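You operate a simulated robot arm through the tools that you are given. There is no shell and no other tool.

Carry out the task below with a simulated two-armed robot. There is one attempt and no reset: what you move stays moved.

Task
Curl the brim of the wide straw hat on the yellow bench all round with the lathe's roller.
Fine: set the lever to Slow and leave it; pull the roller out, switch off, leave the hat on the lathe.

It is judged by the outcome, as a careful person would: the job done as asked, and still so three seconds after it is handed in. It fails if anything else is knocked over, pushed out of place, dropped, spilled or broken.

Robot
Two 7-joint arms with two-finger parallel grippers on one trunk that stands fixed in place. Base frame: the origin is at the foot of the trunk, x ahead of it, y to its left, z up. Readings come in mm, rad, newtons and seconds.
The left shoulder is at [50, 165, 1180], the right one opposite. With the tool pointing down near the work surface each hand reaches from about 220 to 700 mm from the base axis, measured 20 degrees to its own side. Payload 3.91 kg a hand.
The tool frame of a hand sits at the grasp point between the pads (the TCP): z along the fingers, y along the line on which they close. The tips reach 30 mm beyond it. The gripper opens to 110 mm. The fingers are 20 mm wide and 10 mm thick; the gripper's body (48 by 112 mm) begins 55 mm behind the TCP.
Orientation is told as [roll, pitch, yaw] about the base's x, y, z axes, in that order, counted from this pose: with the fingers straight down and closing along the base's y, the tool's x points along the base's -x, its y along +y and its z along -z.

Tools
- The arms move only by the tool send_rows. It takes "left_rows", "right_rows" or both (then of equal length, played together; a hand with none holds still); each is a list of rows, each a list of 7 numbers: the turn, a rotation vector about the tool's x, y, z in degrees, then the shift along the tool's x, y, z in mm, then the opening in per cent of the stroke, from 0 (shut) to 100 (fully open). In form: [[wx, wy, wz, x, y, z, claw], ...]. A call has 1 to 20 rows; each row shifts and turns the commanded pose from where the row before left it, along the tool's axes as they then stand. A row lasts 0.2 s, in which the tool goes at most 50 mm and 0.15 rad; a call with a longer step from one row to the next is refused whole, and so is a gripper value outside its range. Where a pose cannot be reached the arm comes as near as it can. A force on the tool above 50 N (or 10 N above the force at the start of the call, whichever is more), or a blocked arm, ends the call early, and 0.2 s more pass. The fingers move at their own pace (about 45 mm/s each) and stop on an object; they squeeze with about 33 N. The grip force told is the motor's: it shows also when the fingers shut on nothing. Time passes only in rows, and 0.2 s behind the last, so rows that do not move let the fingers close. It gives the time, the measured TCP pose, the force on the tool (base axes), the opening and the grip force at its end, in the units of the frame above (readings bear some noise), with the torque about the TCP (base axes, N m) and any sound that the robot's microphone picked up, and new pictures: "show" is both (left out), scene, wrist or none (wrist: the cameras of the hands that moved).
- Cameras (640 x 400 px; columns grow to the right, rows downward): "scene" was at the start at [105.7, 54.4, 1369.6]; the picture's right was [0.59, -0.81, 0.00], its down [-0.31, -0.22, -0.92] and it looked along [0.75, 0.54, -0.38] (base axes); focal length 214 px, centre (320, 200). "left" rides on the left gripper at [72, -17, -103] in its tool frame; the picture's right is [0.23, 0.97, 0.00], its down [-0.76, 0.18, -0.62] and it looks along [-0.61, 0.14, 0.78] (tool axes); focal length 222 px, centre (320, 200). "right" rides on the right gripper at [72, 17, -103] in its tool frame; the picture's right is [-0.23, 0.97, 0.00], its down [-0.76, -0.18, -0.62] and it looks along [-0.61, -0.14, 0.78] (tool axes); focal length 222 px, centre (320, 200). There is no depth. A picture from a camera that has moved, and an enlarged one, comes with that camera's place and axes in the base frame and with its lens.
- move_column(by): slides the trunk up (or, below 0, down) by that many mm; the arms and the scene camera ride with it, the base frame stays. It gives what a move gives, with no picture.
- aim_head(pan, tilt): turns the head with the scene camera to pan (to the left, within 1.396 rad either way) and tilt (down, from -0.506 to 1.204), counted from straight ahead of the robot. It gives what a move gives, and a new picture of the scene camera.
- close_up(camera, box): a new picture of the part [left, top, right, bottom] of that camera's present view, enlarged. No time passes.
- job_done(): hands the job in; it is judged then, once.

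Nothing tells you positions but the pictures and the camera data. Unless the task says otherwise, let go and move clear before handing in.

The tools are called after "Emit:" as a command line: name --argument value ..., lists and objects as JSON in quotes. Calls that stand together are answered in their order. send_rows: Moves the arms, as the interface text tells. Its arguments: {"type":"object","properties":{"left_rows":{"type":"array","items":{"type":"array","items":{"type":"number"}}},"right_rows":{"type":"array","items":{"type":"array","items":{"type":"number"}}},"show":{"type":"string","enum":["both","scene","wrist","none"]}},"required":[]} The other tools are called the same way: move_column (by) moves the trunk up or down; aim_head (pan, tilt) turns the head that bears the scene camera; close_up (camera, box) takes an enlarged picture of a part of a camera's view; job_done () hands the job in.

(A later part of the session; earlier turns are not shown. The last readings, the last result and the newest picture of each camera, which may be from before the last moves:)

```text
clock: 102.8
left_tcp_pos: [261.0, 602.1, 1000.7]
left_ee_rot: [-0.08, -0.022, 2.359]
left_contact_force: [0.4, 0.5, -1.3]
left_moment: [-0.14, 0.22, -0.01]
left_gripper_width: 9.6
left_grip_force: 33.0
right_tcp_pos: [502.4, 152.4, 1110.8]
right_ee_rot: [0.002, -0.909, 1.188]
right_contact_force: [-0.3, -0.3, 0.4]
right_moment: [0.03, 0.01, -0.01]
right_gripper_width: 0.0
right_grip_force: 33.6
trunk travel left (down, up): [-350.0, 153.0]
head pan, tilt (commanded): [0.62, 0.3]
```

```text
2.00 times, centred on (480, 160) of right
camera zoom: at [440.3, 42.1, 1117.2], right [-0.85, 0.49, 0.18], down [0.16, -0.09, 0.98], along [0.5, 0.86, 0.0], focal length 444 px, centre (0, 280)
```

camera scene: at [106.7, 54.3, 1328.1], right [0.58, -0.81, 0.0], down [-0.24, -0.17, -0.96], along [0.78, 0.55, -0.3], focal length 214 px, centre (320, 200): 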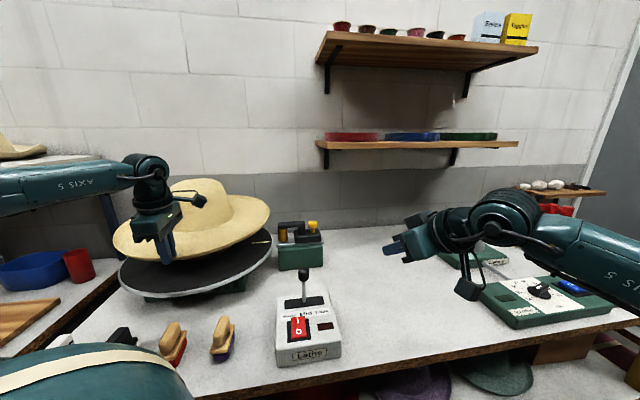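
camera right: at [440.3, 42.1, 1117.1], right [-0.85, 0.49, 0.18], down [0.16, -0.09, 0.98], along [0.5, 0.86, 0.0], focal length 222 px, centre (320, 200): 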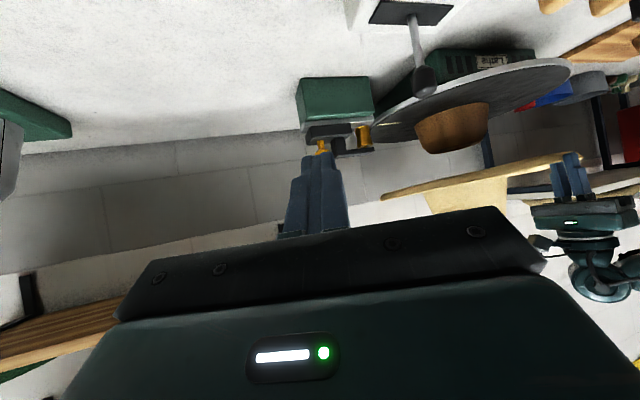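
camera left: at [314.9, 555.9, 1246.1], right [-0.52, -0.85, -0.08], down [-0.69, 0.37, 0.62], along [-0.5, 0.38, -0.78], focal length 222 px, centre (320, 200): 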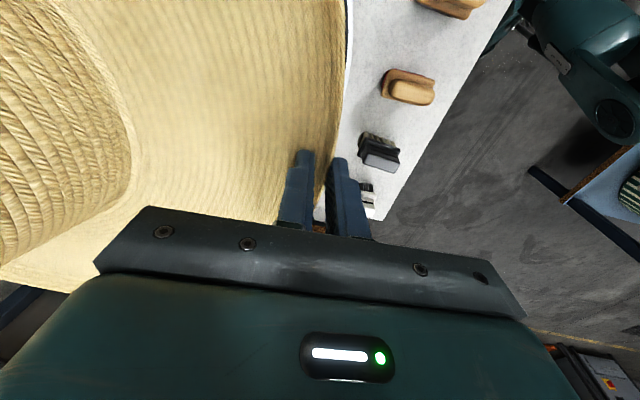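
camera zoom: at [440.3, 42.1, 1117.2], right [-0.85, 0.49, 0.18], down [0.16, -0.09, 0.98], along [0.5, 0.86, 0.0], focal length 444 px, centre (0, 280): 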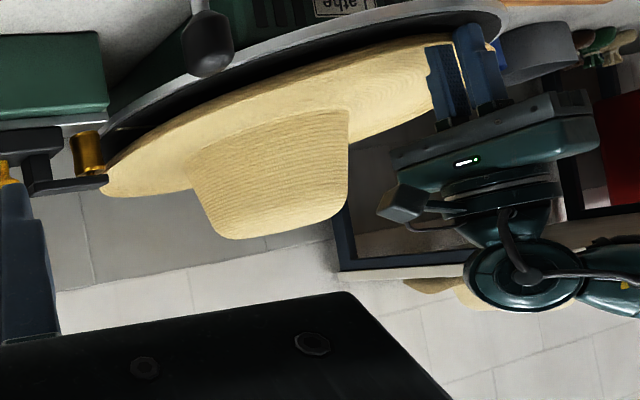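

Emit:
send_rows --left_rows '[[0, 0, 0, 0.1, 0.2, 2, 0], [0, 0, 0, 0.1, 0.2, 2, 0], [0, 0, 0, 0, 0, 0, 0]]' --show "none"

Emit:
send_rows --left_rows '[[0, 0, 0, 0, 0.1, 1.5, 0], [0, 0, 0, 0, 0.1, 1.5, 0], [0, 0, 0, 0, 0, 0, 0]]' --show "wrist"

Emit:
close_up --camera "scene" --box '[80, 120, 300, 290]'

```text
clock: 103.6
left_tcp_pos: [259.8, 601.2, 998.2]
left_ee_rot: [-0.078, -0.021, 2.358]
left_contact_force: [-0.7, 0.3, -0.9]
left_moment: [-0.14, 0.2, -0.01]
left_gripper_width: 9.4
left_grip_force: 33.2
right_tcp_pos: [502.0, 152.3, 1111.4]
right_ee_rot: [0.0, -0.907, 1.187]
right_contact_force: [-0.1, 0.4, 0.1]
right_moment: [0.0, -0.02, -0.02]
right_gripper_width: 0.0
right_grip_force: 32.7
trunk travel left (down, up): [-350.0, 153.0]
head pan, tilt (commanded): [0.62, 0.3]
```

```text
clock: 104.4
left_tcp_pos: [260.3, 600.3, 998.9]
left_ee_rot: [-0.085, -0.024, 2.36]
left_contact_force: [2.0, 2.4, 15.0]
left_moment: [-0.36, -0.13, 0.07]
left_gripper_width: 9.5
left_grip_force: 33.2
right_tcp_pos: [501.3, 150.9, 1111.5]
right_ee_rot: [0.002, -0.909, 1.186]
right_contact_force: [0.0, 0.3, -0.3]
right_moment: [0.0, -0.01, -0.04]
right_gripper_width: 0.0
right_grip_force: 33.3
trunk travel left (down, up): [-350.0, 153.0]
head pan, tilt (commanded): [0.62, 0.3]
camera left: at [317.0, 554.7, 1100.4], right [-0.52, -0.85, -0.09], down [-0.69, 0.36, 0.62], along [-0.5, 0.39, -0.78], focal length 222 px, centre (320, 200)
```

left: 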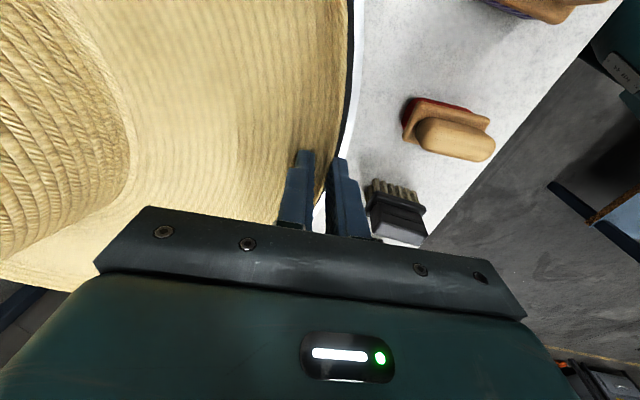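

```text
2.35 times, centred on (190, 205) of scene
camera zoom: at [106.1, 53.0, 1328.4], right [0.58, -0.81, 0.0], down [-0.24, -0.17, -0.96], along [0.78, 0.56, -0.29], focal length 505 px, centre (626, 188)
```

zoom: 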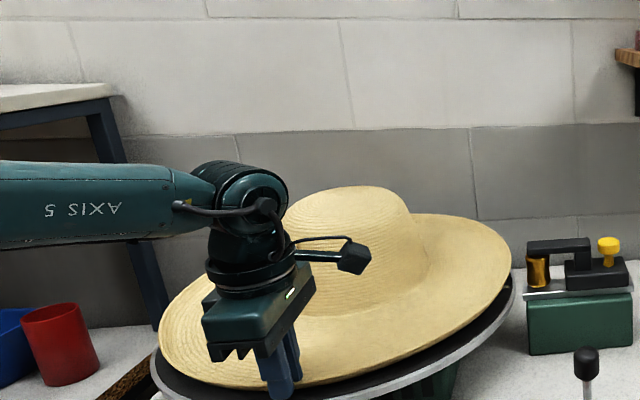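

The hat's near side has touched the plate. I'll ease up slightly, open the fingers just enough, and withdraw straight up.

Emit:
send_rows --left_rows '[[0, 0, 0, 0, -0.1, -1.5, 0], [0, 0, 0, 0, 0, 0, 12], [0, 0, 0, 0, 0, 0, 22], [0, 0, 0, 0, 0, 0, 24], [0, 0, 0, 0, 0, 0, 24]]' --show "wrist"

Emit:
close_up --camera "scene" --box '[80, 120, 300, 290]'

Emit:
close_up --camera "right" --box '[320, 40, 640, 240]'

```text
clock: 105.6
left_tcp_pos: [260.2, 601.2, 997.1]
left_ee_rot: [-0.078, -0.023, 2.361]
left_contact_force: [-1.5, -1.4, 2.3]
left_moment: [-0.08, 0.01, -0.05]
left_gripper_width: 25.3
left_grip_force: 0.1
right_tcp_pos: [502.1, 151.3, 1110.9]
right_ee_rot: [0.001, -0.908, 1.186]
right_contact_force: [0.2, 0.7, 0.3]
right_moment: [0.01, 0.04, 0.02]
right_gripper_width: 0.1
right_grip_force: 32.8
trunk travel left (down, up): [-350.0, 153.0]
head pan, tilt (commanded): [0.62, 0.3]
camera left: at [316.4, 554.5, 1099.3], right [-0.52, -0.85, -0.08], down [-0.69, 0.37, 0.62], along [-0.5, 0.38, -0.78], focal length 222 px, centre (320, 200)
```

left: 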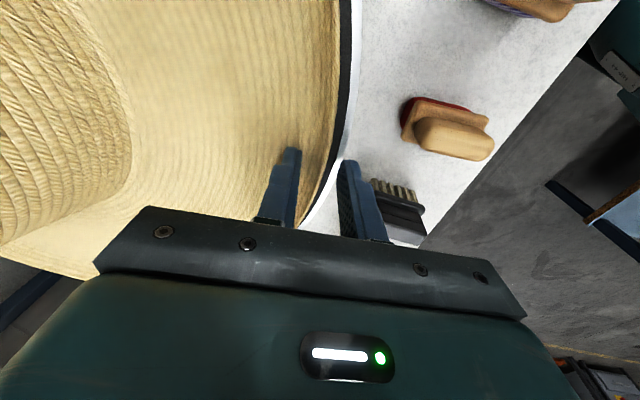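

```text
2.35 times, centred on (190, 205) of scene
camera zoom: at [106.3, 53.8, 1328.1], right [0.58, -0.81, 0.0], down [-0.24, -0.17, -0.96], along [0.78, 0.55, -0.3], focal length 505 px, centre (626, 188)
```

zoom: 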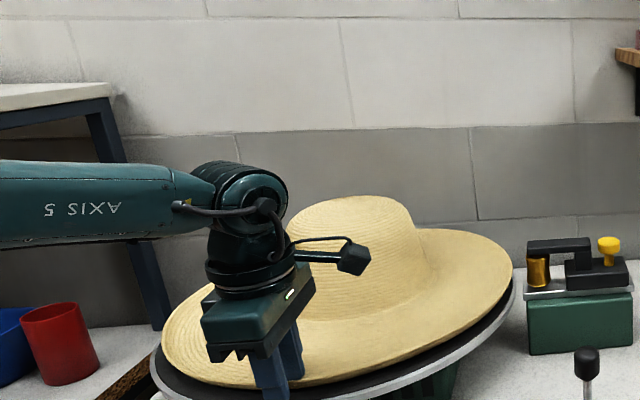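

```text
2.00 times, centred on (480, 140) of right
camera zoom: at [440.0, 41.7, 1117.3], right [-0.85, 0.49, 0.18], down [0.16, -0.09, 0.98], along [0.5, 0.86, 0.0], focal length 444 px, centre (0, 320)
```

zoom: 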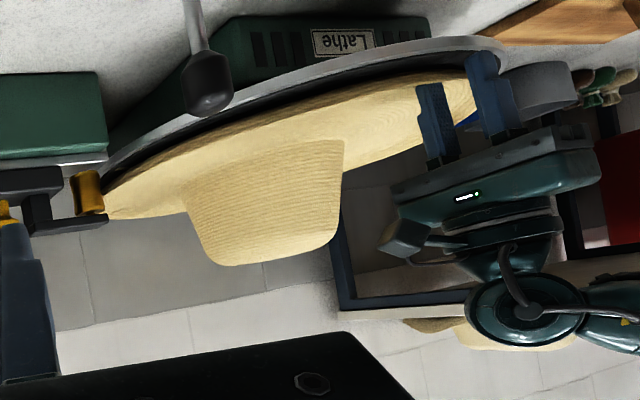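

The hat has settled onto the lathe. I'll withdraw the left hand straight up and look at how it sits.

Emit:
send_rows --left_rows '[[0, 0, 0, 0, -1.6, -20, 24], [0, 0, 0, 0, -2.4, -30, 24], [0, 0, 0, 0, -2.4, -30, 24], [0, 0, 0, 0, -2.4, -30, 24], [0, 0, 0, 0, 40, -20, 24], [0, 0, 0, 0, 40, -20, 24], [0, 0, 0, 0, 0, 0, 24]]' --show "none"

Emit:
aim_head --pan 0.85 --tilt 0.4

Emit:
close_up --camera "scene" --box '[160, 140, 420, 300]'

Emit:
close_up --camera "right" --box '[320, 40, 640, 240]'

```text
clock: 107.2
left_tcp_pos: [206.0, 540.6, 1140.3]
left_ee_rot: [-0.08, -0.021, 2.361]
left_contact_force: [0.4, 0.3, 0.6]
left_moment: [0.02, 0.03, 0.0]
left_gripper_width: 26.2
left_grip_force: 0.1
right_tcp_pos: [503.2, 151.7, 1110.6]
right_ee_rot: [0.002, -0.909, 1.188]
right_contact_force: [-0.6, 0.2, 0.4]
right_moment: [-0.02, 0.0, 0.02]
right_gripper_width: 0.0
right_grip_force: 33.0
trunk travel left (down, up): [-350.0, 153.0]
head pan, tilt (commanded): [0.62, 0.3]
```

```text
clock: 108.0
left_tcp_pos: [206.8, 541.4, 1140.9]
left_ee_rot: [-0.079, -0.023, 2.358]
left_contact_force: [0.5, -0.6, 0.5]
left_moment: [-0.04, -0.01, 0.0]
left_gripper_width: 26.4
left_grip_force: 0.0
right_tcp_pos: [501.8, 152.1, 1109.7]
right_ee_rot: [0.002, -0.907, 1.187]
right_contact_force: [0.3, -0.2, 0.3]
right_moment: [0.02, 0.0, -0.06]
right_gripper_width: 0.0
right_grip_force: 33.1
trunk travel left (down, up): [-350.0, 153.0]
head pan, tilt (commanded): [0.85, 0.4]
camera scene: at [91.8, 69.6, 1318.8], right [0.75, -0.66, 0.0], down [-0.26, -0.29, -0.92], along [0.61, 0.69, -0.39], focal length 214 px, centre (320, 200)
```

scene: 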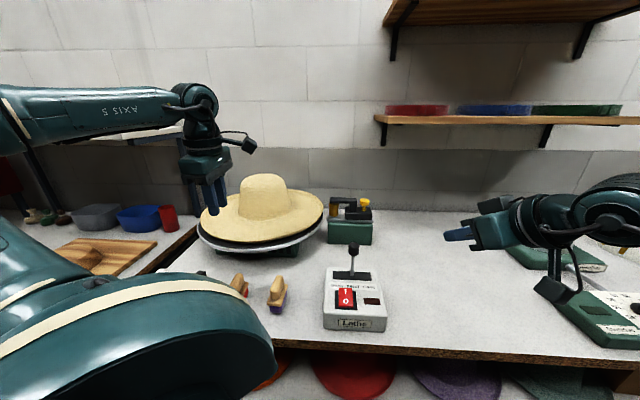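

```text
2.46 times, centred on (290, 220) of scene
camera zoom: at [91.8, 69.6, 1318.8], right [0.75, -0.66, 0.0], down [-0.26, -0.29, -0.92], along [0.61, 0.69, -0.39], focal length 528 px, centre (394, 151)
```

zoom: 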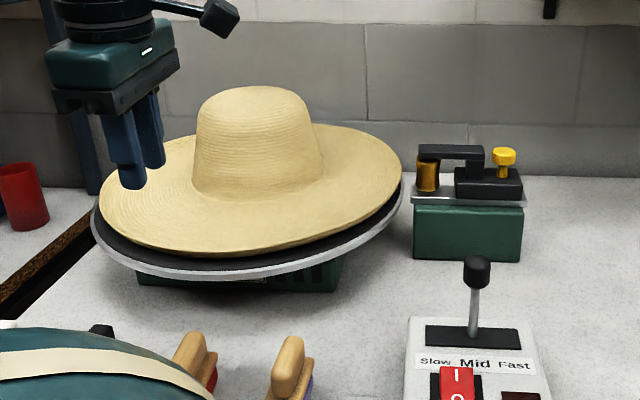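

```text
2.00 times, centred on (480, 140) of right
camera zoom: at [440.2, 42.0, 1117.2], right [-0.85, 0.49, 0.18], down [0.16, -0.09, 0.98], along [0.5, 0.86, 0.0], focal length 444 px, centre (0, 320)
```

zoom: 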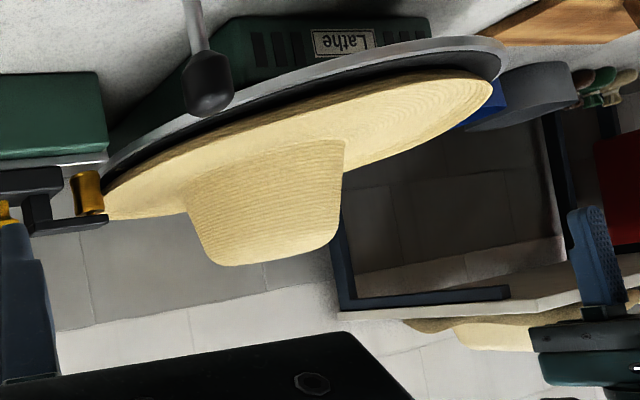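

The hat sits level on the lathe with its brim on the plate, and the roller has a small gap to it. Next is the lever. I'll turn the left hand so the fingers close along the lever's slot direction, bring it above the lever, and retract the right hand.

Emit:
send_rows --left_rows '[[-4.6, 1.26, 0, 0, 0, 0, 35], [0, 0, 8.1, 0, 0, 0, 35], [0, 0, 8.1, 0, 0, 0, 35], [0, 0, 8.1, 0, 0, 0, 35], [0, 0, 8.1, 0, 0, 0, 35], [0, 0, 8.1, 0, 0, 0, 35], [0, 0, 8.1, 0, 0, 0, 35], [0, 0, 8.1, 0, 0, 0, 35], [0, 0, 8.1, 0, 0, 0, 35], [0, 0, 8.1, 0, 0, 0, 35], [0, 0, 8.1, 0, 0, 0, 35], [0, 0, 8.1, 0, 0, 0, 35]]' --right_rows '[[0, 0, 0, 27.9, -5.3, -35.7, 0], [0, 0, 0, 27.9, -5.3, -35.7, 0], [0, 0, 0, 27.9, -5.3, -35.7, 0], [0, 0, 0, 27.9, -5.3, -35.7, 0], [0, 0, 0, 27.9, -5.3, -35.7, 0], [0, 0, 0, 0, 0, 0, 0], [0, 0, 0, 0, 0, 0, 0], [0, 0, 0, 0, 0, 0, 0], [0, 0, 0, 0, 0, 0, 0], [0, 0, 0, 0, 0, 0, 0], [0, 0, 0, 0, 0, 0, 0], [0, 0, 0, 0, 0, 0, 0]]' --show "none"

Emit:
close_up --camera "scene" --box '[290, 180, 450, 345]'

```text
clock: 110.6
left_tcp_pos: [203.3, 540.8, 1141.0]
left_ee_rot: [0.002, 0.001, 0.8]
left_contact_force: [0.0, 0.6, -0.1]
left_moment: [0.01, -0.03, -0.03]
left_gripper_width: 38.7
left_grip_force: 0.1
right_tcp_pos: [468.1, 21.4, 1111.1]
right_ee_rot: [0.001, -0.906, 1.186]
right_contact_force: [-0.1, 1.2, -0.9]
right_moment: [-0.01, -0.01, 0.0]
right_gripper_width: 0.0
right_grip_force: 32.8
right hand out of reach, approached as far as the arm can: row 4, 5
trunk travel left (down, up): [-350.0, 153.0]
head pan, tilt (commanded): [0.85, 0.4]
```

```text
2.42 times, centred on (370, 262) of scene
camera zoom: at [91.7, 69.6, 1318.8], right [0.75, -0.66, 0.0], down [-0.26, -0.29, -0.92], along [0.61, 0.69, -0.39], focal length 520 px, centre (199, 48)
```

zoom: 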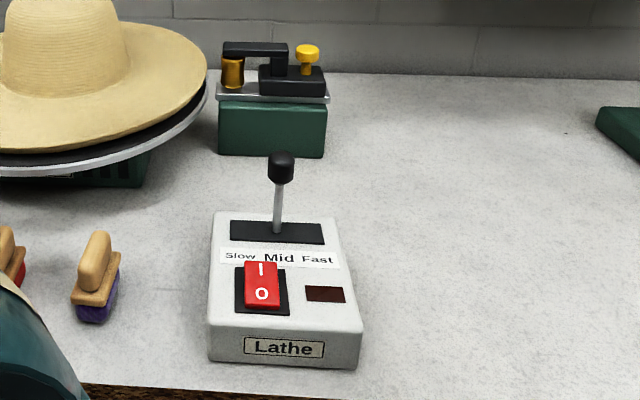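

Emit:
send_rows --left_rows '[[0, 0, 0, -5, -44.3, 9.4, 41], [0, 0, 0, -5, -44.3, 9.4, 41], [0, 0, 0, -5, -44.3, 9.4, 41], [0, 0, 0, -5, -44.3, 9.4, 41], [0, 0, 0, -5, -44.3, 9.4, 41], [0, 0, 0, -5, -44.3, 9.4, 41], [0, 0, 0, -5, -44.3, 9.4, 41], [0, 0, 0, 0, 0, 0, 41]]' --show "both"

Emit:
close_up --camera "left" --box '[200, 40, 440, 240]'

```text
clock: 112.4
left_tcp_pos: [452.4, 346.8, 1073.7]
left_ee_rot: [0.001, 0.002, 0.802]
left_contact_force: [-0.2, 0.6, -0.2]
left_moment: [0.01, -0.03, -0.02]
left_gripper_width: 45.0
left_grip_force: 0.0
right_tcp_pos: [468.6, 20.2, 1111.5]
right_ee_rot: [0.002, -0.907, 1.184]
right_contact_force: [0.4, -0.4, 0.0]
right_moment: [-0.04, 0.0, -0.01]
right_gripper_width: 0.1
right_grip_force: 33.4
trunk travel left (down, up): [-350.0, 153.0]
head pan, tilt (commanded): [0.85, 0.4]
camera scene: at [91.8, 69.6, 1318.8], right [0.75, -0.66, 0.0], down [-0.26, -0.29, -0.92], along [0.61, 0.69, -0.39], focal length 214 px, centre (320, 200)
camera left: at [411.3, 283.1, 1177.0], right [-0.86, 0.51, 0.0], down [0.4, 0.67, 0.62], along [0.32, 0.53, -0.78], focal length 222 px, centre (320, 200)
```

scene: 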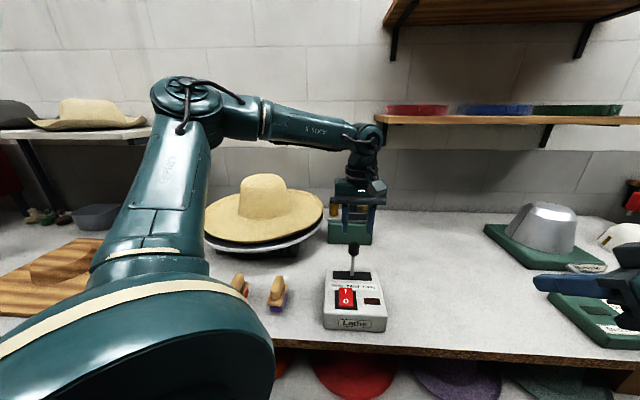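
left: 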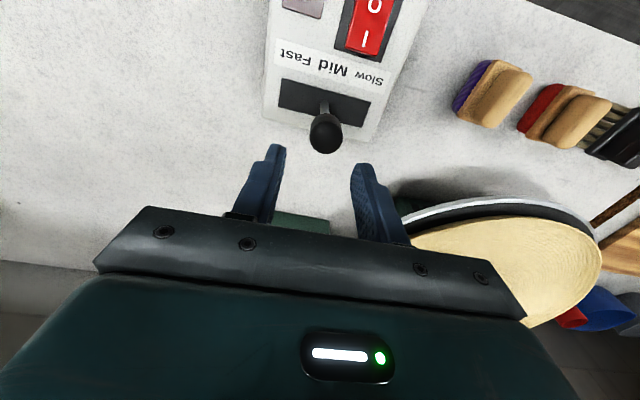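

```text
2.00 times, centred on (320, 140) of left
camera zoom: at [411.3, 283.1, 1177.0], right [-0.86, 0.51, 0.0], down [0.4, 0.67, 0.62], along [0.32, 0.53, -0.78], focal length 444 px, centre (320, 320)
```

zoom: 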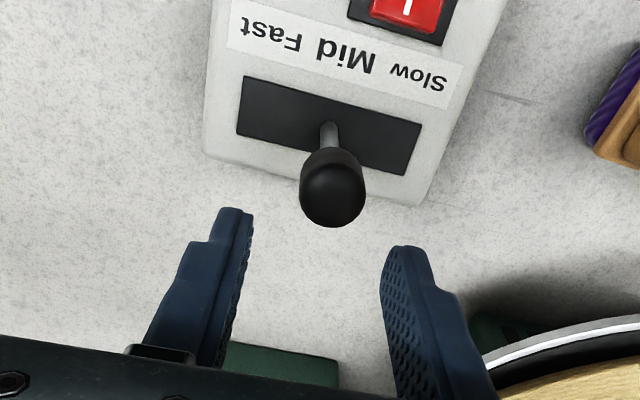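

The knob is centred between the fingers. I'll lower around it and then push it toward "Slow" (left along the slot).

Emit:
send_rows --left_rows '[[0, 0, 0, 0, 2, 20, 41], [0, 0, 0, 0, 2, 20, 41], [0, 0, 0, 0, 0, 20, 41], [0, 0, 0, 0, 0, 0, 41]]' --show "none"

Emit:
close_up --camera "scene" --box '[300, 160, 420, 340]'

Emit:
send_rows --left_rows '[[0, 0, 0, 0, 6, 0, 41], [0, 0, 0, 0, 6, 0, 41], [0, 0, 0, 0, 6, 0, 41], [0, 0, 0, 0, 0, 0, 41]]' --show "wrist"

```text
clock: 113.4
left_tcp_pos: [448.1, 353.3, 1013.3]
left_ee_rot: [0.0, 0.002, 0.802]
left_contact_force: [0.1, 1.1, 0.7]
left_moment: [0.02, 0.01, 0.01]
left_gripper_width: 45.3
left_grip_force: 0.1
right_tcp_pos: [467.5, 21.2, 1112.5]
right_ee_rot: [0.003, -0.909, 1.186]
right_contact_force: [0.0, -0.4, 0.4]
right_moment: [0.0, 0.0, -0.01]
right_gripper_width: 0.0
right_grip_force: 33.5
trunk travel left (down, up): [-350.0, 153.0]
head pan, tilt (commanded): [0.85, 0.4]
```

```text
2.22 times, centred on (360, 250) of scene
camera zoom: at [91.7, 69.6, 1318.8], right [0.75, -0.66, 0.0], down [-0.26, -0.29, -0.92], along [0.61, 0.69, -0.39], focal length 477 px, centre (231, 89)
```

zoom: 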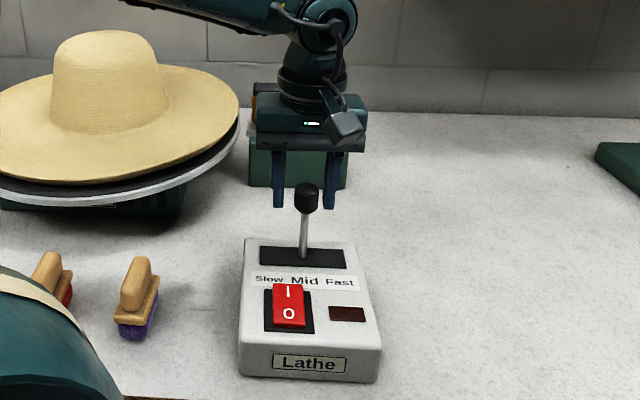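

```text
clock: 114.4
left_tcp_pos: [435.8, 365.8, 1014.8]
left_ee_rot: [0.001, 0.0, 0.804]
left_contact_force: [1.8, -0.5, -0.2]
left_moment: [0.0, -0.02, 0.0]
left_gripper_width: 45.3
left_grip_force: 0.7
right_tcp_pos: [468.4, 20.8, 1112.3]
right_ee_rot: [0.002, -0.908, 1.185]
right_contact_force: [-0.7, -0.1, 0.1]
right_moment: [-0.02, 0.02, 0.0]
right_gripper_width: 0.1
right_grip_force: 32.9
trunk travel left (down, up): [-350.0, 153.0]
head pan, tilt (commanded): [0.85, 0.4]
camera left: at [395.5, 301.6, 1118.1], right [-0.86, 0.51, 0.0], down [0.4, 0.67, 0.62], along [0.32, 0.54, -0.78], focal length 222 px, centre (320, 200)
```

left: 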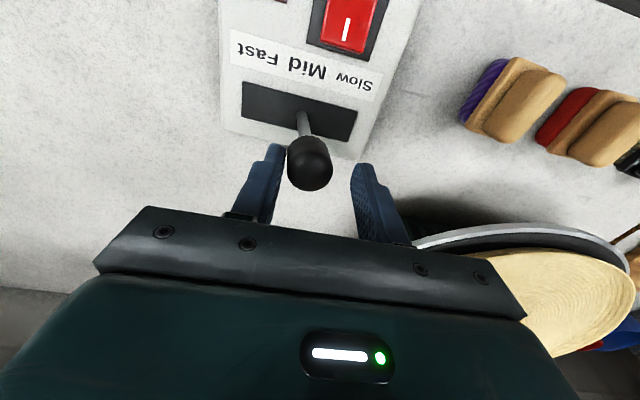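

The finger is now against the knob. I'll continue pushing toward Slow.

Emit:
send_rows --left_rows '[[0, 0, 0, 0, 6, 0, 41], [0, 0, 0, 0, 6, 0, 41], [0, 0, 0, 0, 6, 0, 41], [0, 0, 0, 0, 0, 0, 41]]' --show "wrist"

Emit:
close_up --camera "scene" --box '[300, 160, 420, 340]'

```text
clock: 115.4
left_tcp_pos: [420.3, 378.2, 1016.4]
left_ee_rot: [0.002, 0.002, 0.804]
left_contact_force: [-1.4, 1.3, 0.1]
left_moment: [0.03, 0.08, 0.0]
left_gripper_width: 45.7
left_grip_force: 1.2
right_tcp_pos: [468.5, 20.0, 1111.5]
right_ee_rot: [0.003, -0.909, 1.186]
right_contact_force: [-0.9, 0.3, -0.3]
right_moment: [-0.01, 0.02, -0.01]
right_gripper_width: 0.0
right_grip_force: 32.6
trunk travel left (down, up): [-350.0, 153.0]
head pan, tilt (commanded): [0.85, 0.4]
camera left: at [381.2, 314.5, 1118.4], right [-0.86, 0.51, 0.0], down [0.4, 0.67, 0.62], along [0.32, 0.54, -0.78], focal length 222 px, centre (320, 200)
```

left: 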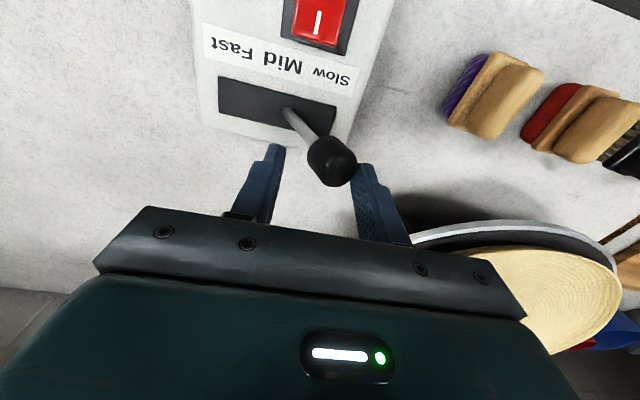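

```text
2.22 times, centred on (360, 250) of scene
camera zoom: at [91.5, 69.7, 1318.8], right [0.75, -0.66, 0.0], down [-0.26, -0.29, -0.92], along [0.61, 0.69, -0.39], focal length 477 px, centre (231, 89)
```

zoom: 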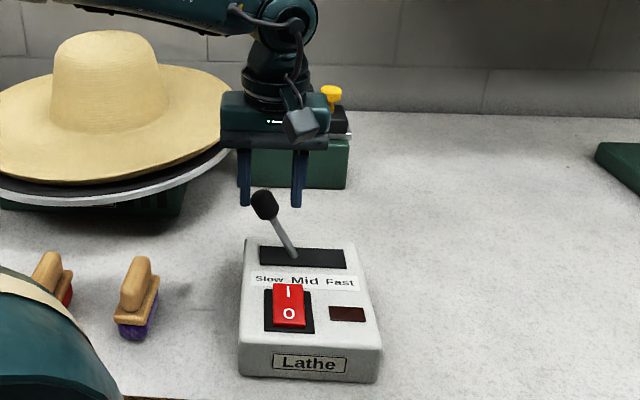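

The lever has flipped over toward Slow. I'll move a little further left so no finger holds it back, then raise and check.

Emit:
send_rows --left_rows '[[0, 0, 0, 0, 6, 0, 41], [0, 0, 0, 0, 6, 0, 41], [0, 0, 0, 0, 0, 0, 41]]' --show "wrist"

Emit:
close_up --camera "left" --box '[180, 40, 420, 240]'

Emit:
close_up --camera "scene" --box '[300, 160, 420, 340]'

```text
clock: 116.2
left_tcp_pos: [414.1, 388.6, 1015.7]
left_ee_rot: [0.001, -0.001, 0.802]
left_contact_force: [0.4, 0.6, -0.4]
left_moment: [-0.01, 0.01, 0.0]
left_gripper_width: 45.4
left_grip_force: 0.1
right_tcp_pos: [469.0, 20.8, 1112.6]
right_ee_rot: [0.002, -0.909, 1.186]
right_contact_force: [-1.6, 0.3, -0.6]
right_moment: [0.01, -0.01, 0.01]
right_gripper_width: 0.0
right_grip_force: 33.2
trunk travel left (down, up): [-350.0, 153.0]
head pan, tilt (commanded): [0.85, 0.4]
camera left: at [374.3, 323.6, 1118.1], right [-0.86, 0.51, 0.0], down [0.4, 0.67, 0.62], along [0.32, 0.54, -0.78], focal length 222 px, centre (320, 200)
```

left: 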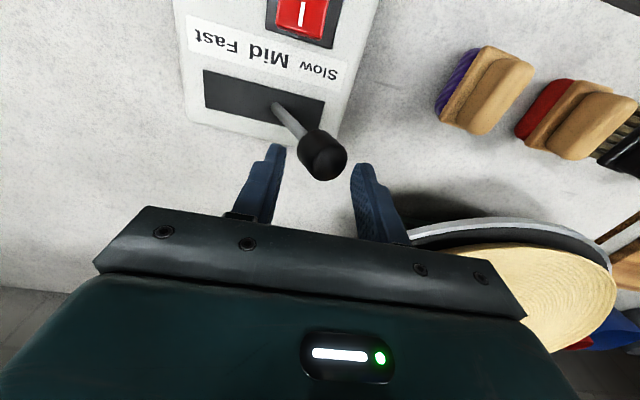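

```text
2.00 times, centred on (300, 140) of left
camera zoom: at [374.3, 323.6, 1118.1], right [-0.86, 0.51, 0.0], down [0.4, 0.67, 0.62], along [0.32, 0.54, -0.78], focal length 444 px, centre (360, 320)
```

zoom: 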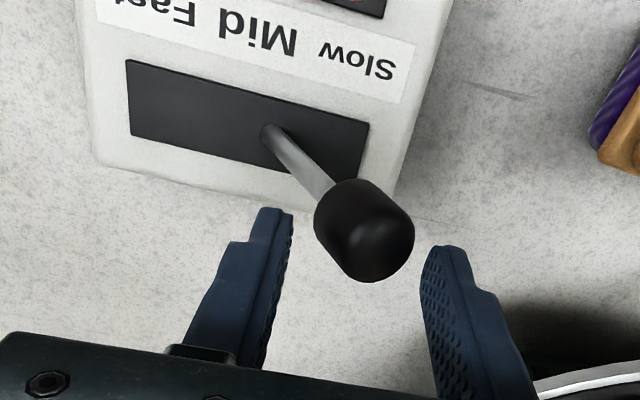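

```text
2.22 times, centred on (360, 250) of scene
camera zoom: at [91.7, 69.6, 1318.8], right [0.75, -0.66, 0.0], down [-0.26, -0.29, -0.92], along [0.61, 0.69, -0.39], focal length 477 px, centre (231, 89)
```

zoom: 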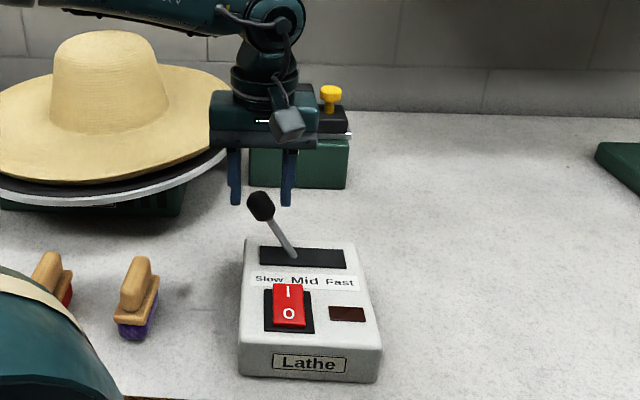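

The lever stands tilted at the Slow side on its own. I'll give it a gentle extra push to confirm it is at its stop.

Emit:
send_rows --left_rows '[[0, 0, 0, 0, 6, 0, 41], [0, 0, 0, 0, 5, 0, 41], [0, 0, 0, 0, 0, 0, 41]]' --show "none"

Emit:
close_up --camera "scene" --box '[300, 160, 420, 340]'

```text
clock: 117.0
left_tcp_pos: [407.0, 393.7, 1015.9]
left_ee_rot: [-0.001, 0.001, 0.801]
left_contact_force: [8.3, -7.7, -0.2]
left_moment: [-0.23, -0.22, 0.11]
left_gripper_width: 50.3
left_grip_force: 5.2
right_tcp_pos: [469.4, 20.4, 1110.8]
right_ee_rot: [0.003, -0.909, 1.183]
right_contact_force: [0.0, -0.2, -0.1]
right_moment: [0.03, -0.01, 0.01]
right_gripper_width: 0.1
right_grip_force: 33.1
trunk travel left (down, up): [-350.0, 153.0]
head pan, tilt (commanded): [0.85, 0.4]
```

```text
2.22 times, centred on (360, 250) of scene
camera zoom: at [92.7, 68.8, 1318.8], right [0.75, -0.66, 0.0], down [-0.26, -0.29, -0.92], along [0.61, 0.69, -0.39], focal length 477 px, centre (231, 89)
```

zoom: 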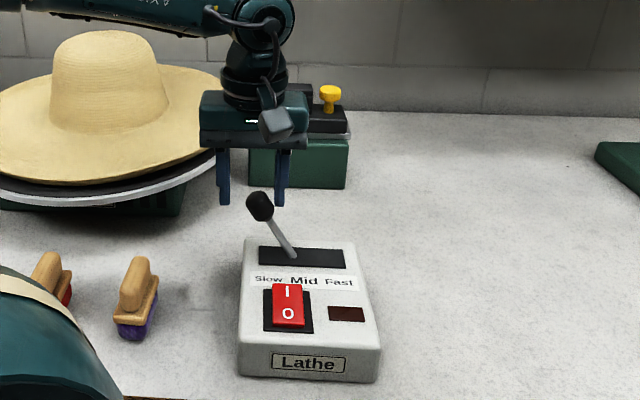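

The lever is firmly at its Slow stop. Now I'll back off, rise, close the fingers and go above the "I" end of the red switch.

Emit:
send_rows --left_rows '[[0, 0, 0, 0, -10, 0, 41], [0, 0, 0, 0, 0, -30, 41], [0, 0, 0, 0, 0, -35, 20], [0, 0, 0, 34.5, -15.5, 0, 0], [0, 0, 0, 34.5, -15.5, 0, 0], [0, 0, 0, 0, 0, 30, 0], [0, 0, 0, 0, 0, 30, 0], [0, 0, 0, 0, 0, 30, 0], [0, 0, 0, 0, 0, 0, 0]]' --show "both"

Emit:
close_up --camera "left" --box '[200, 40, 440, 240]'

Emit:
close_up --camera "scene" --box '[300, 180, 420, 340]'

```text
clock: 119.0
left_tcp_pos: [387.6, 317.9, 986.3]
left_ee_rot: [0.002, 0.002, 0.802]
left_contact_force: [0.9, 1.4, -0.1]
left_moment: [-0.03, -0.01, 0.01]
left_gripper_width: 0.0
left_grip_force: 32.9
right_tcp_pos: [468.0, 21.7, 1112.7]
right_ee_rot: [0.002, -0.909, 1.186]
right_contact_force: [-1.0, 0.6, 0.0]
right_moment: [0.0, 0.01, 0.04]
right_gripper_width: 0.0
right_grip_force: 33.1
trunk travel left (down, up): [-350.0, 153.0]
head pan, tilt (commanded): [0.85, 0.4]
camera scene: at [91.7, 69.6, 1318.8], right [0.75, -0.66, 0.0], down [-0.26, -0.29, -0.92], along [0.61, 0.69, -0.39], focal length 214 px, centre (320, 200)
camera left: at [347.4, 253.9, 1090.1], right [-0.86, 0.51, 0.0], down [0.4, 0.67, 0.62], along [0.32, 0.54, -0.78], focal length 222 px, centre (320, 200)
```

scene: 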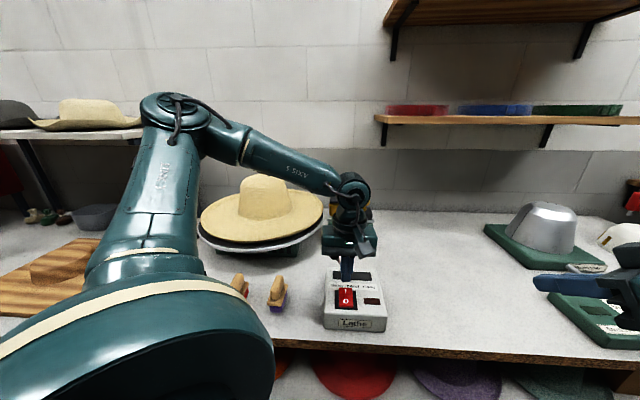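
left: 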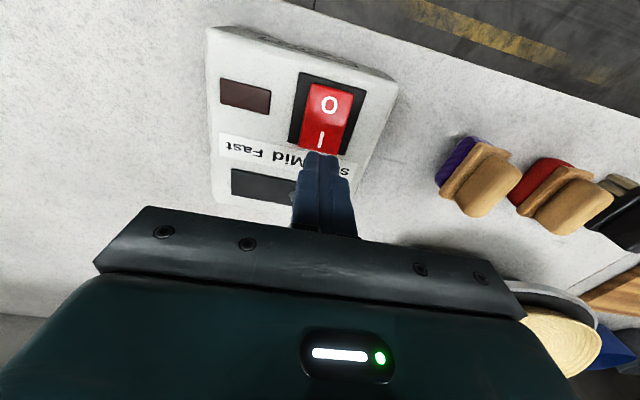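

```text
2.00 times, centred on (320, 140) of left
camera zoom: at [347.4, 253.9, 1090.1], right [-0.86, 0.51, 0.0], down [0.4, 0.67, 0.62], along [0.32, 0.54, -0.78], focal length 444 px, centre (320, 320)
```

zoom: 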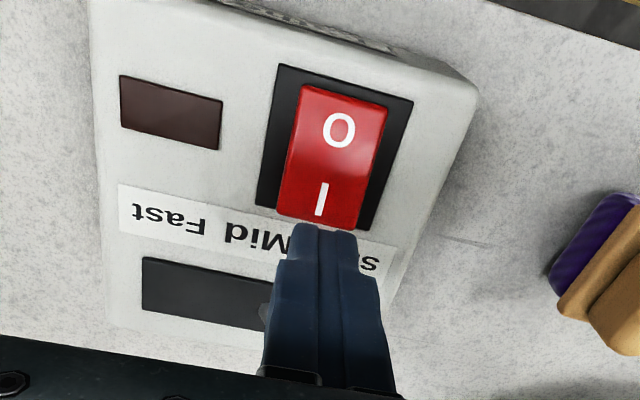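

```text
2.50 times, centred on (360, 260) of scene
camera zoom: at [91.7, 69.6, 1318.8], right [0.75, -0.66, 0.0], down [-0.26, -0.29, -0.92], along [0.61, 0.69, -0.39], focal length 536 px, centre (220, 50)
```

zoom: 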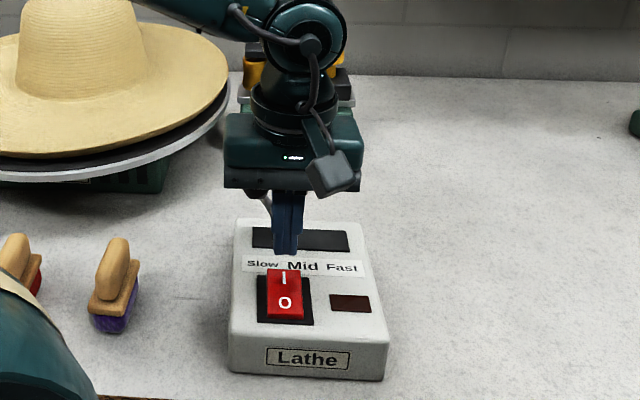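

The fingertip axis points at the "I" end. I'll lower and press it in small steps.

Emit:
send_rows --left_rows '[[0, 0, 0, 3, 0, 10, 0], [0, 0, 0, 0, 0, 10, 0], [0, 0, 0, 0, 0, 3, 0], [0, 0, 0, 0, 0, 3, 0]]' --show "none"

Emit:
send_rows --left_rows '[[0, 0, 0, 0, 0, 2, 0], [0, 0, 0, 0, 0, 2, 0], [0, 0, 0, 0, 0, 2, 0]]' --show "wrist"

```text
clock: 120.0
left_tcp_pos: [384.6, 313.6, 962.4]
left_ee_rot: [0.003, 0.002, 0.803]
left_contact_force: [1.2, 0.5, -0.1]
left_moment: [-0.01, -0.01, -0.01]
left_gripper_width: 0.0
left_grip_force: 32.9
right_tcp_pos: [468.0, 21.1, 1111.6]
right_ee_rot: [0.002, -0.908, 1.186]
right_contact_force: [0.6, 1.0, -0.1]
right_moment: [0.03, 0.0, 0.01]
right_gripper_width: 0.0
right_grip_force: 33.3
trunk travel left (down, up): [-350.0, 153.0]
head pan, tilt (commanded): [0.85, 0.4]
```

```text
clock: 120.8
left_tcp_pos: [385.4, 314.3, 959.3]
left_ee_rot: [0.0, -0.001, 0.802]
left_contact_force: [0.4, -0.1, -0.7]
left_moment: [-0.02, 0.01, 0.03]
left_gripper_width: 0.1
left_grip_force: 32.8
right_tcp_pos: [467.7, 20.7, 1111.3]
right_ee_rot: [0.002, -0.908, 1.187]
right_contact_force: [-0.8, -0.1, 0.1]
right_moment: [-0.02, 0.01, -0.01]
right_gripper_width: 0.0
right_grip_force: 32.6
trunk travel left (down, up): [-350.0, 153.0]
head pan, tilt (commanded): [0.85, 0.4]
camera left: at [344.7, 249.6, 1060.9], right [-0.86, 0.51, 0.0], down [0.4, 0.67, 0.62], along [0.32, 0.54, -0.78], focal length 222 px, centre (320, 200)
```

left: 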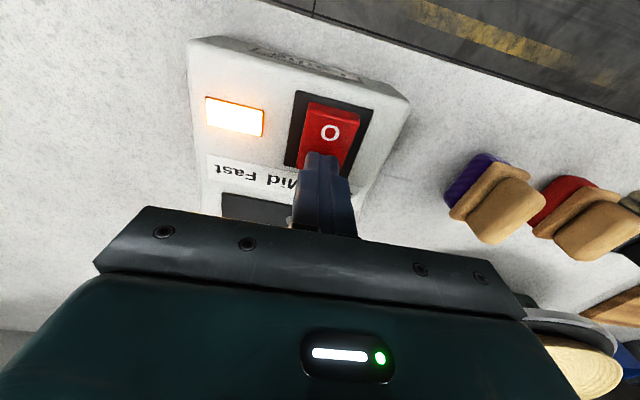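

The indicator lamp lit up, so the lathe is on. I'll lift off the switch and look at the lathe and the roller mechanism.

Emit:
send_rows --left_rows '[[0, 0, 0, 0, 0, -30, 0], [0, 0, 0, 0, 0, -40, 0], [0, 0, 0, 0, 0, -40, 0], [0, 0, 0, 0, 0, 0, 0]]' --show "scene"

Emit:
close_up --camera "scene" --box '[190, 160, 400, 290]'

Emit:
aim_head --pan 0.7 --tilt 0.4

Emit:
close_up --camera "scene" --box '[240, 150, 360, 250]'

```text
clock: 121.8
left_tcp_pos: [383.9, 313.1, 1068.6]
left_ee_rot: [0.002, 0.002, 0.803]
left_contact_force: [0.0, -0.8, 0.1]
left_moment: [0.03, -0.02, 0.0]
left_gripper_width: 0.1
left_grip_force: 33.2
right_tcp_pos: [468.5, 20.7, 1111.2]
right_ee_rot: [0.001, -0.907, 1.186]
right_contact_force: [0.0, 0.0, 0.6]
right_moment: [0.01, -0.02, 0.0]
right_gripper_width: 0.1
right_grip_force: 33.1
trunk travel left (down, up): [-350.0, 153.0]
head pan, tilt (commanded): [0.85, 0.4]
camera scene: at [91.8, 69.7, 1318.8], right [0.75, -0.66, 0.0], down [-0.26, -0.29, -0.92], along [0.61, 0.69, -0.39], focal length 214 px, centre (320, 200)
```

scene: 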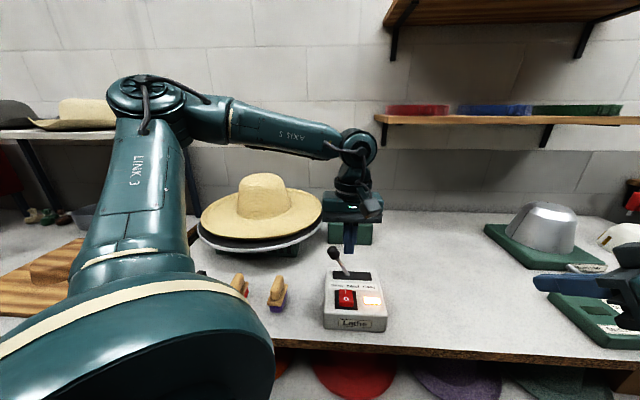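

```text
3.05 times, centred on (295, 225) of scene
camera zoom: at [91.8, 69.7, 1318.8], right [0.75, -0.66, 0.0], down [-0.26, -0.29, -0.92], along [0.61, 0.69, -0.39], focal length 654 px, centre (396, 124)
```

zoom: 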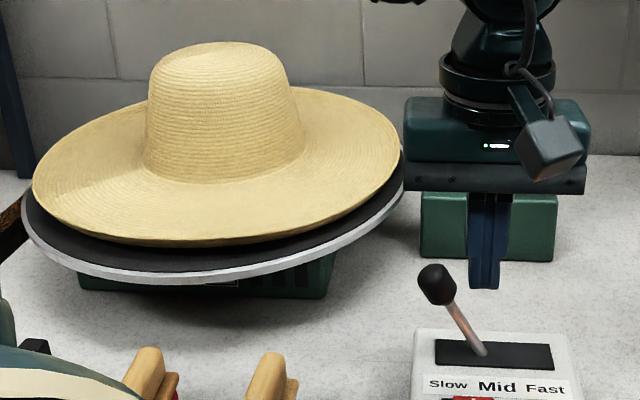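

```text
clock: 122.5
left_tcp_pos: [384.6, 312.8, 1067.4]
left_ee_rot: [0.002, 0.002, 0.803]
left_contact_force: [0.7, -0.3, 0.2]
left_moment: [0.02, -0.01, 0.01]
left_gripper_width: 0.0
left_grip_force: 33.3
right_tcp_pos: [468.1, 20.6, 1110.3]
right_ee_rot: [0.001, -0.908, 1.186]
right_contact_force: [-0.9, 0.6, 0.3]
right_moment: [0.04, 0.0, -0.02]
right_gripper_width: 0.0
right_grip_force: 32.9
trunk travel left (down, up): [-350.0, 153.0]
head pan, tilt (commanded): [0.7, 0.4]
camera scene: at [101.4, 59.7, 1318.8], right [0.64, -0.76, 0.0], down [-0.3, -0.25, -0.92], along [0.7, 0.59, -0.39], focal length 214 px, centre (320, 200)
```

scene: 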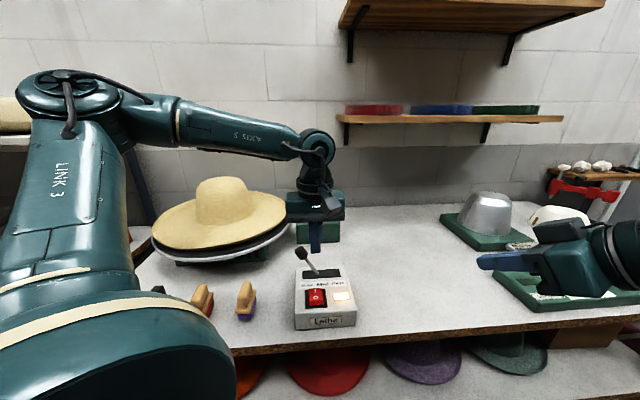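

```text
4.00 times, centred on (300, 200) of scene
camera zoom: at [101.4, 59.7, 1318.8], right [0.64, -0.76, 0.0], down [-0.3, -0.25, -0.92], along [0.7, 0.59, -0.39], focal length 858 px, centre (400, 200)
```

zoom: 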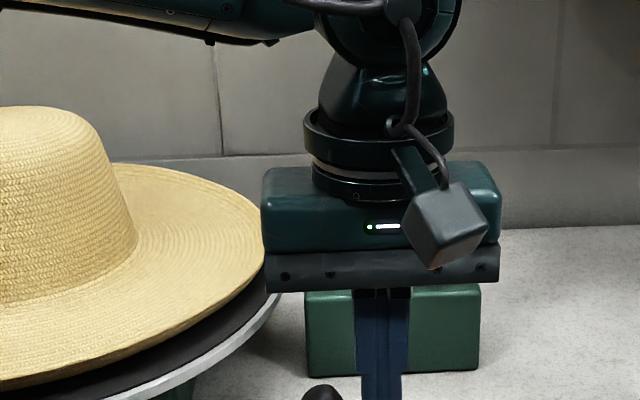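

The lathe is running with the lever at Slow. Next I'll pitch the left hand forward to near horizontal and bring it in front of the roller's yellow knob.

Emit:
send_rows --left_rows '[[0, -7.5, 0, -28.6, -7.6, 2.3, 30], [0, -7.5, 0, -28, -7.6, 6, 50], [0, -7.5, 0, -27, -7.6, 9.6, 50], [0, -7.5, 0, -25.5, -7.6, 13.1, 50], [0, -7.5, 0, -23.6, -7.6, 16.3, 50], [0, -7.5, 0, -21.3, -7.6, 19.2, 50], [0, -7.5, 0, -18.6, -7.6, 21.8, 50], [0, -7.5, 0, -15.6, -7.6, 24.1, 50], [0, -7.5, 0, -12.3, -7.6, 25.9, 50], [0, -7.5, 0, -8.8, -7.6, 27.3, 50], [0, 0, 0, 0, 0, 0, 50]]' --show "both"

Emit:
close_up --camera "left" --box '[160, 0, 500, 230]'

Emit:
close_up --camera "scene" --box '[240, 150, 380, 250]'

```text
clock: 124.9
left_tcp_pos: [636.1, 464.8, 1047.4]
left_ee_rot: [-0.001, -1.307, 0.8]
left_contact_force: [0.7, 1.4, -0.1]
left_moment: [0.04, -0.04, -0.03]
left_gripper_width: 55.1
left_grip_force: 0.0
right_tcp_pos: [469.4, 20.8, 1112.4]
right_ee_rot: [0.001, -0.908, 1.185]
right_contact_force: [0.2, 0.4, 0.6]
right_moment: [0.0, -0.01, -0.03]
right_gripper_width: 0.1
right_grip_force: 32.8
trunk travel left (down, up): [-350.0, 153.0]
head pan, tilt (commanded): [0.7, 0.4]
camera scene: at [101.4, 59.6, 1318.9], right [0.64, -0.76, 0.0], down [-0.3, -0.25, -0.92], along [0.7, 0.59, -0.39], focal length 214 px, centre (320, 200)
camera left: at [565.2, 367.5, 1003.3], right [-0.74, 0.63, -0.22], down [-0.41, -0.17, 0.9], along [0.53, 0.75, 0.38], focal length 222 px, centre (320, 200)
```

scene: 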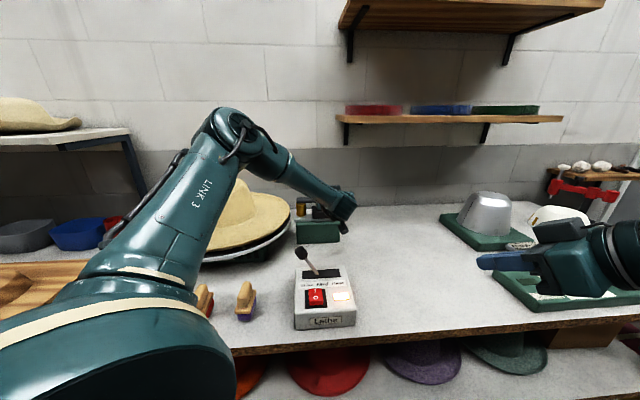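
left: 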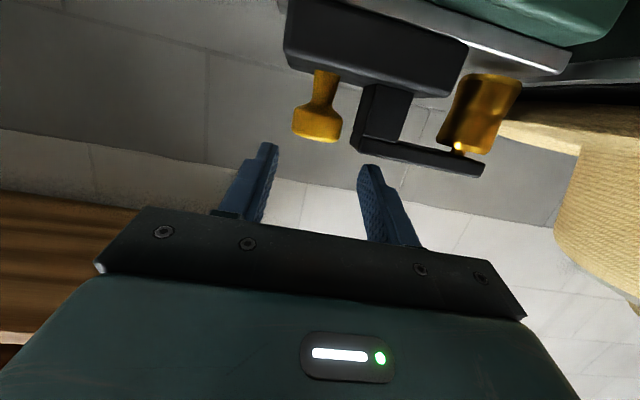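

```text
1.74 times, centred on (330, 115) of left
camera zoom: at [565.2, 367.5, 1003.3], right [-0.74, 0.63, -0.22], down [-0.41, -0.17, 0.9], along [0.53, 0.75, 0.38], focal length 386 px, centre (303, 348)
```

zoom: 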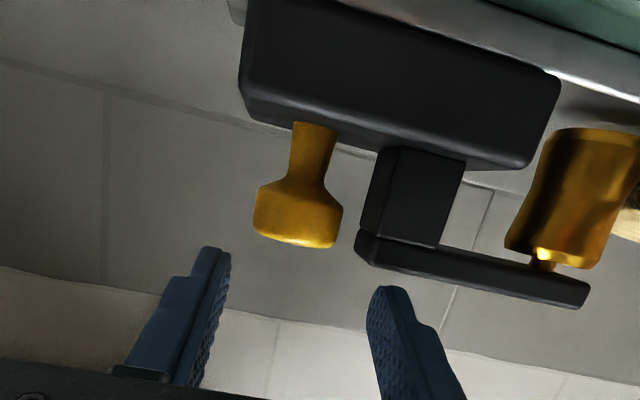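

```text
4.00 times, centred on (310, 200) of scene
camera zoom: at [101.4, 59.6, 1318.9], right [0.64, -0.76, 0.0], down [-0.3, -0.25, -0.92], along [0.7, 0.59, -0.39], focal length 858 px, centre (360, 200)
```

zoom: 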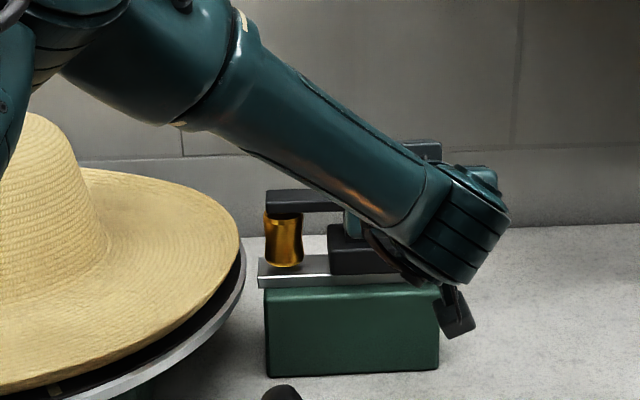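

The wrist view shows the mechanism clearly: the carriage with the yellow knob, a post, and a beam carrying the roller. I'll straddle knob and post, with the right finger outside the knob and the left finger in the window between post and roller. First I'll level the tool, back up, and lower in front of it.

Emit:
send_rows --left_rows '[[0, -5, 0, 0, 0, -12, 60], [0, -5, 0, 0, 0, -15, 78], [0, 0, 0, 11.5, 3.2, 1, 78], [0, 0, 0, 11.5, 3.2, 1, 78], [0, 0, 0, 11.5, 3.2, 1, 78], [0, 0, 0, 11.5, 3.2, 1, 78], [0, 0, 0, 0, 0, 0, 78]]' --show "both"

Emit:
close_up --camera "left" --box '[160, 0, 500, 230]'

```text
clock: 126.5
left_tcp_pos: [611.8, 455.9, 1003.7]
left_ee_rot: [0.013, -1.483, 0.789]
left_contact_force: [0.2, -0.2, 0.0]
left_moment: [0.0, -0.04, -0.02]
left_gripper_width: 85.7
left_grip_force: 0.0
right_tcp_pos: [467.6, 21.2, 1112.9]
right_ee_rot: [0.001, -0.908, 1.186]
right_contact_force: [-0.6, 0.5, 0.1]
right_moment: [-0.01, -0.02, -0.02]
right_gripper_width: 0.0
right_grip_force: 32.8
trunk travel left (down, up): [-350.0, 153.0]
head pan, tilt (commanded): [0.7, 0.4]
camera scene: at [101.4, 59.7, 1318.8], right [0.64, -0.76, 0.0], down [-0.3, -0.25, -0.92], along [0.7, 0.59, -0.39], focal length 214 px, centre (320, 200)
camera left: at [546.2, 365.5, 941.6], right [-0.71, 0.66, -0.23], down [-0.51, -0.28, 0.81], along [0.48, 0.7, 0.54], focal length 222 px, centre (320, 200)
```

scene: 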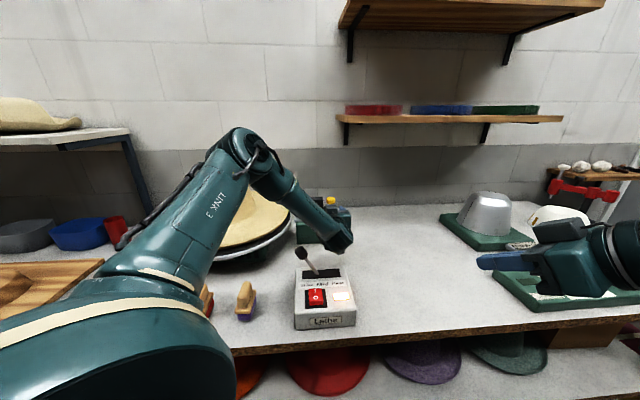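
left: 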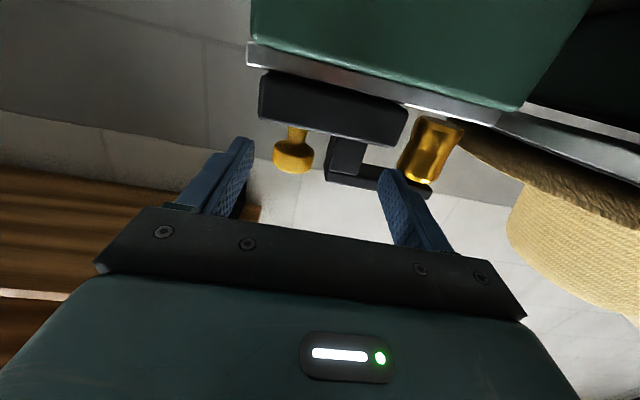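

```text
1.74 times, centred on (330, 115) of left
camera zoom: at [546.2, 365.5, 941.6], right [-0.71, 0.66, -0.23], down [-0.51, -0.28, 0.81], along [0.48, 0.7, 0.54], focal length 386 px, centre (303, 348)
```

zoom: 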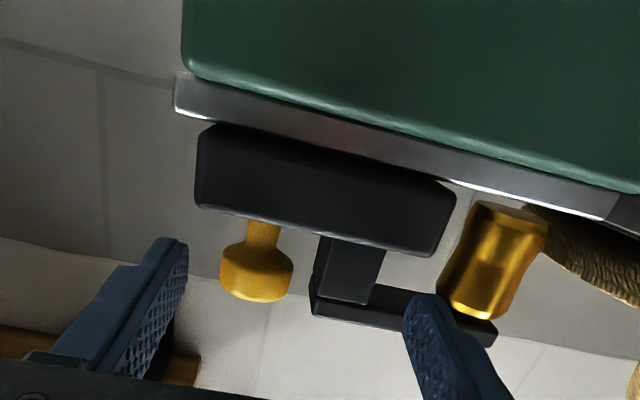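

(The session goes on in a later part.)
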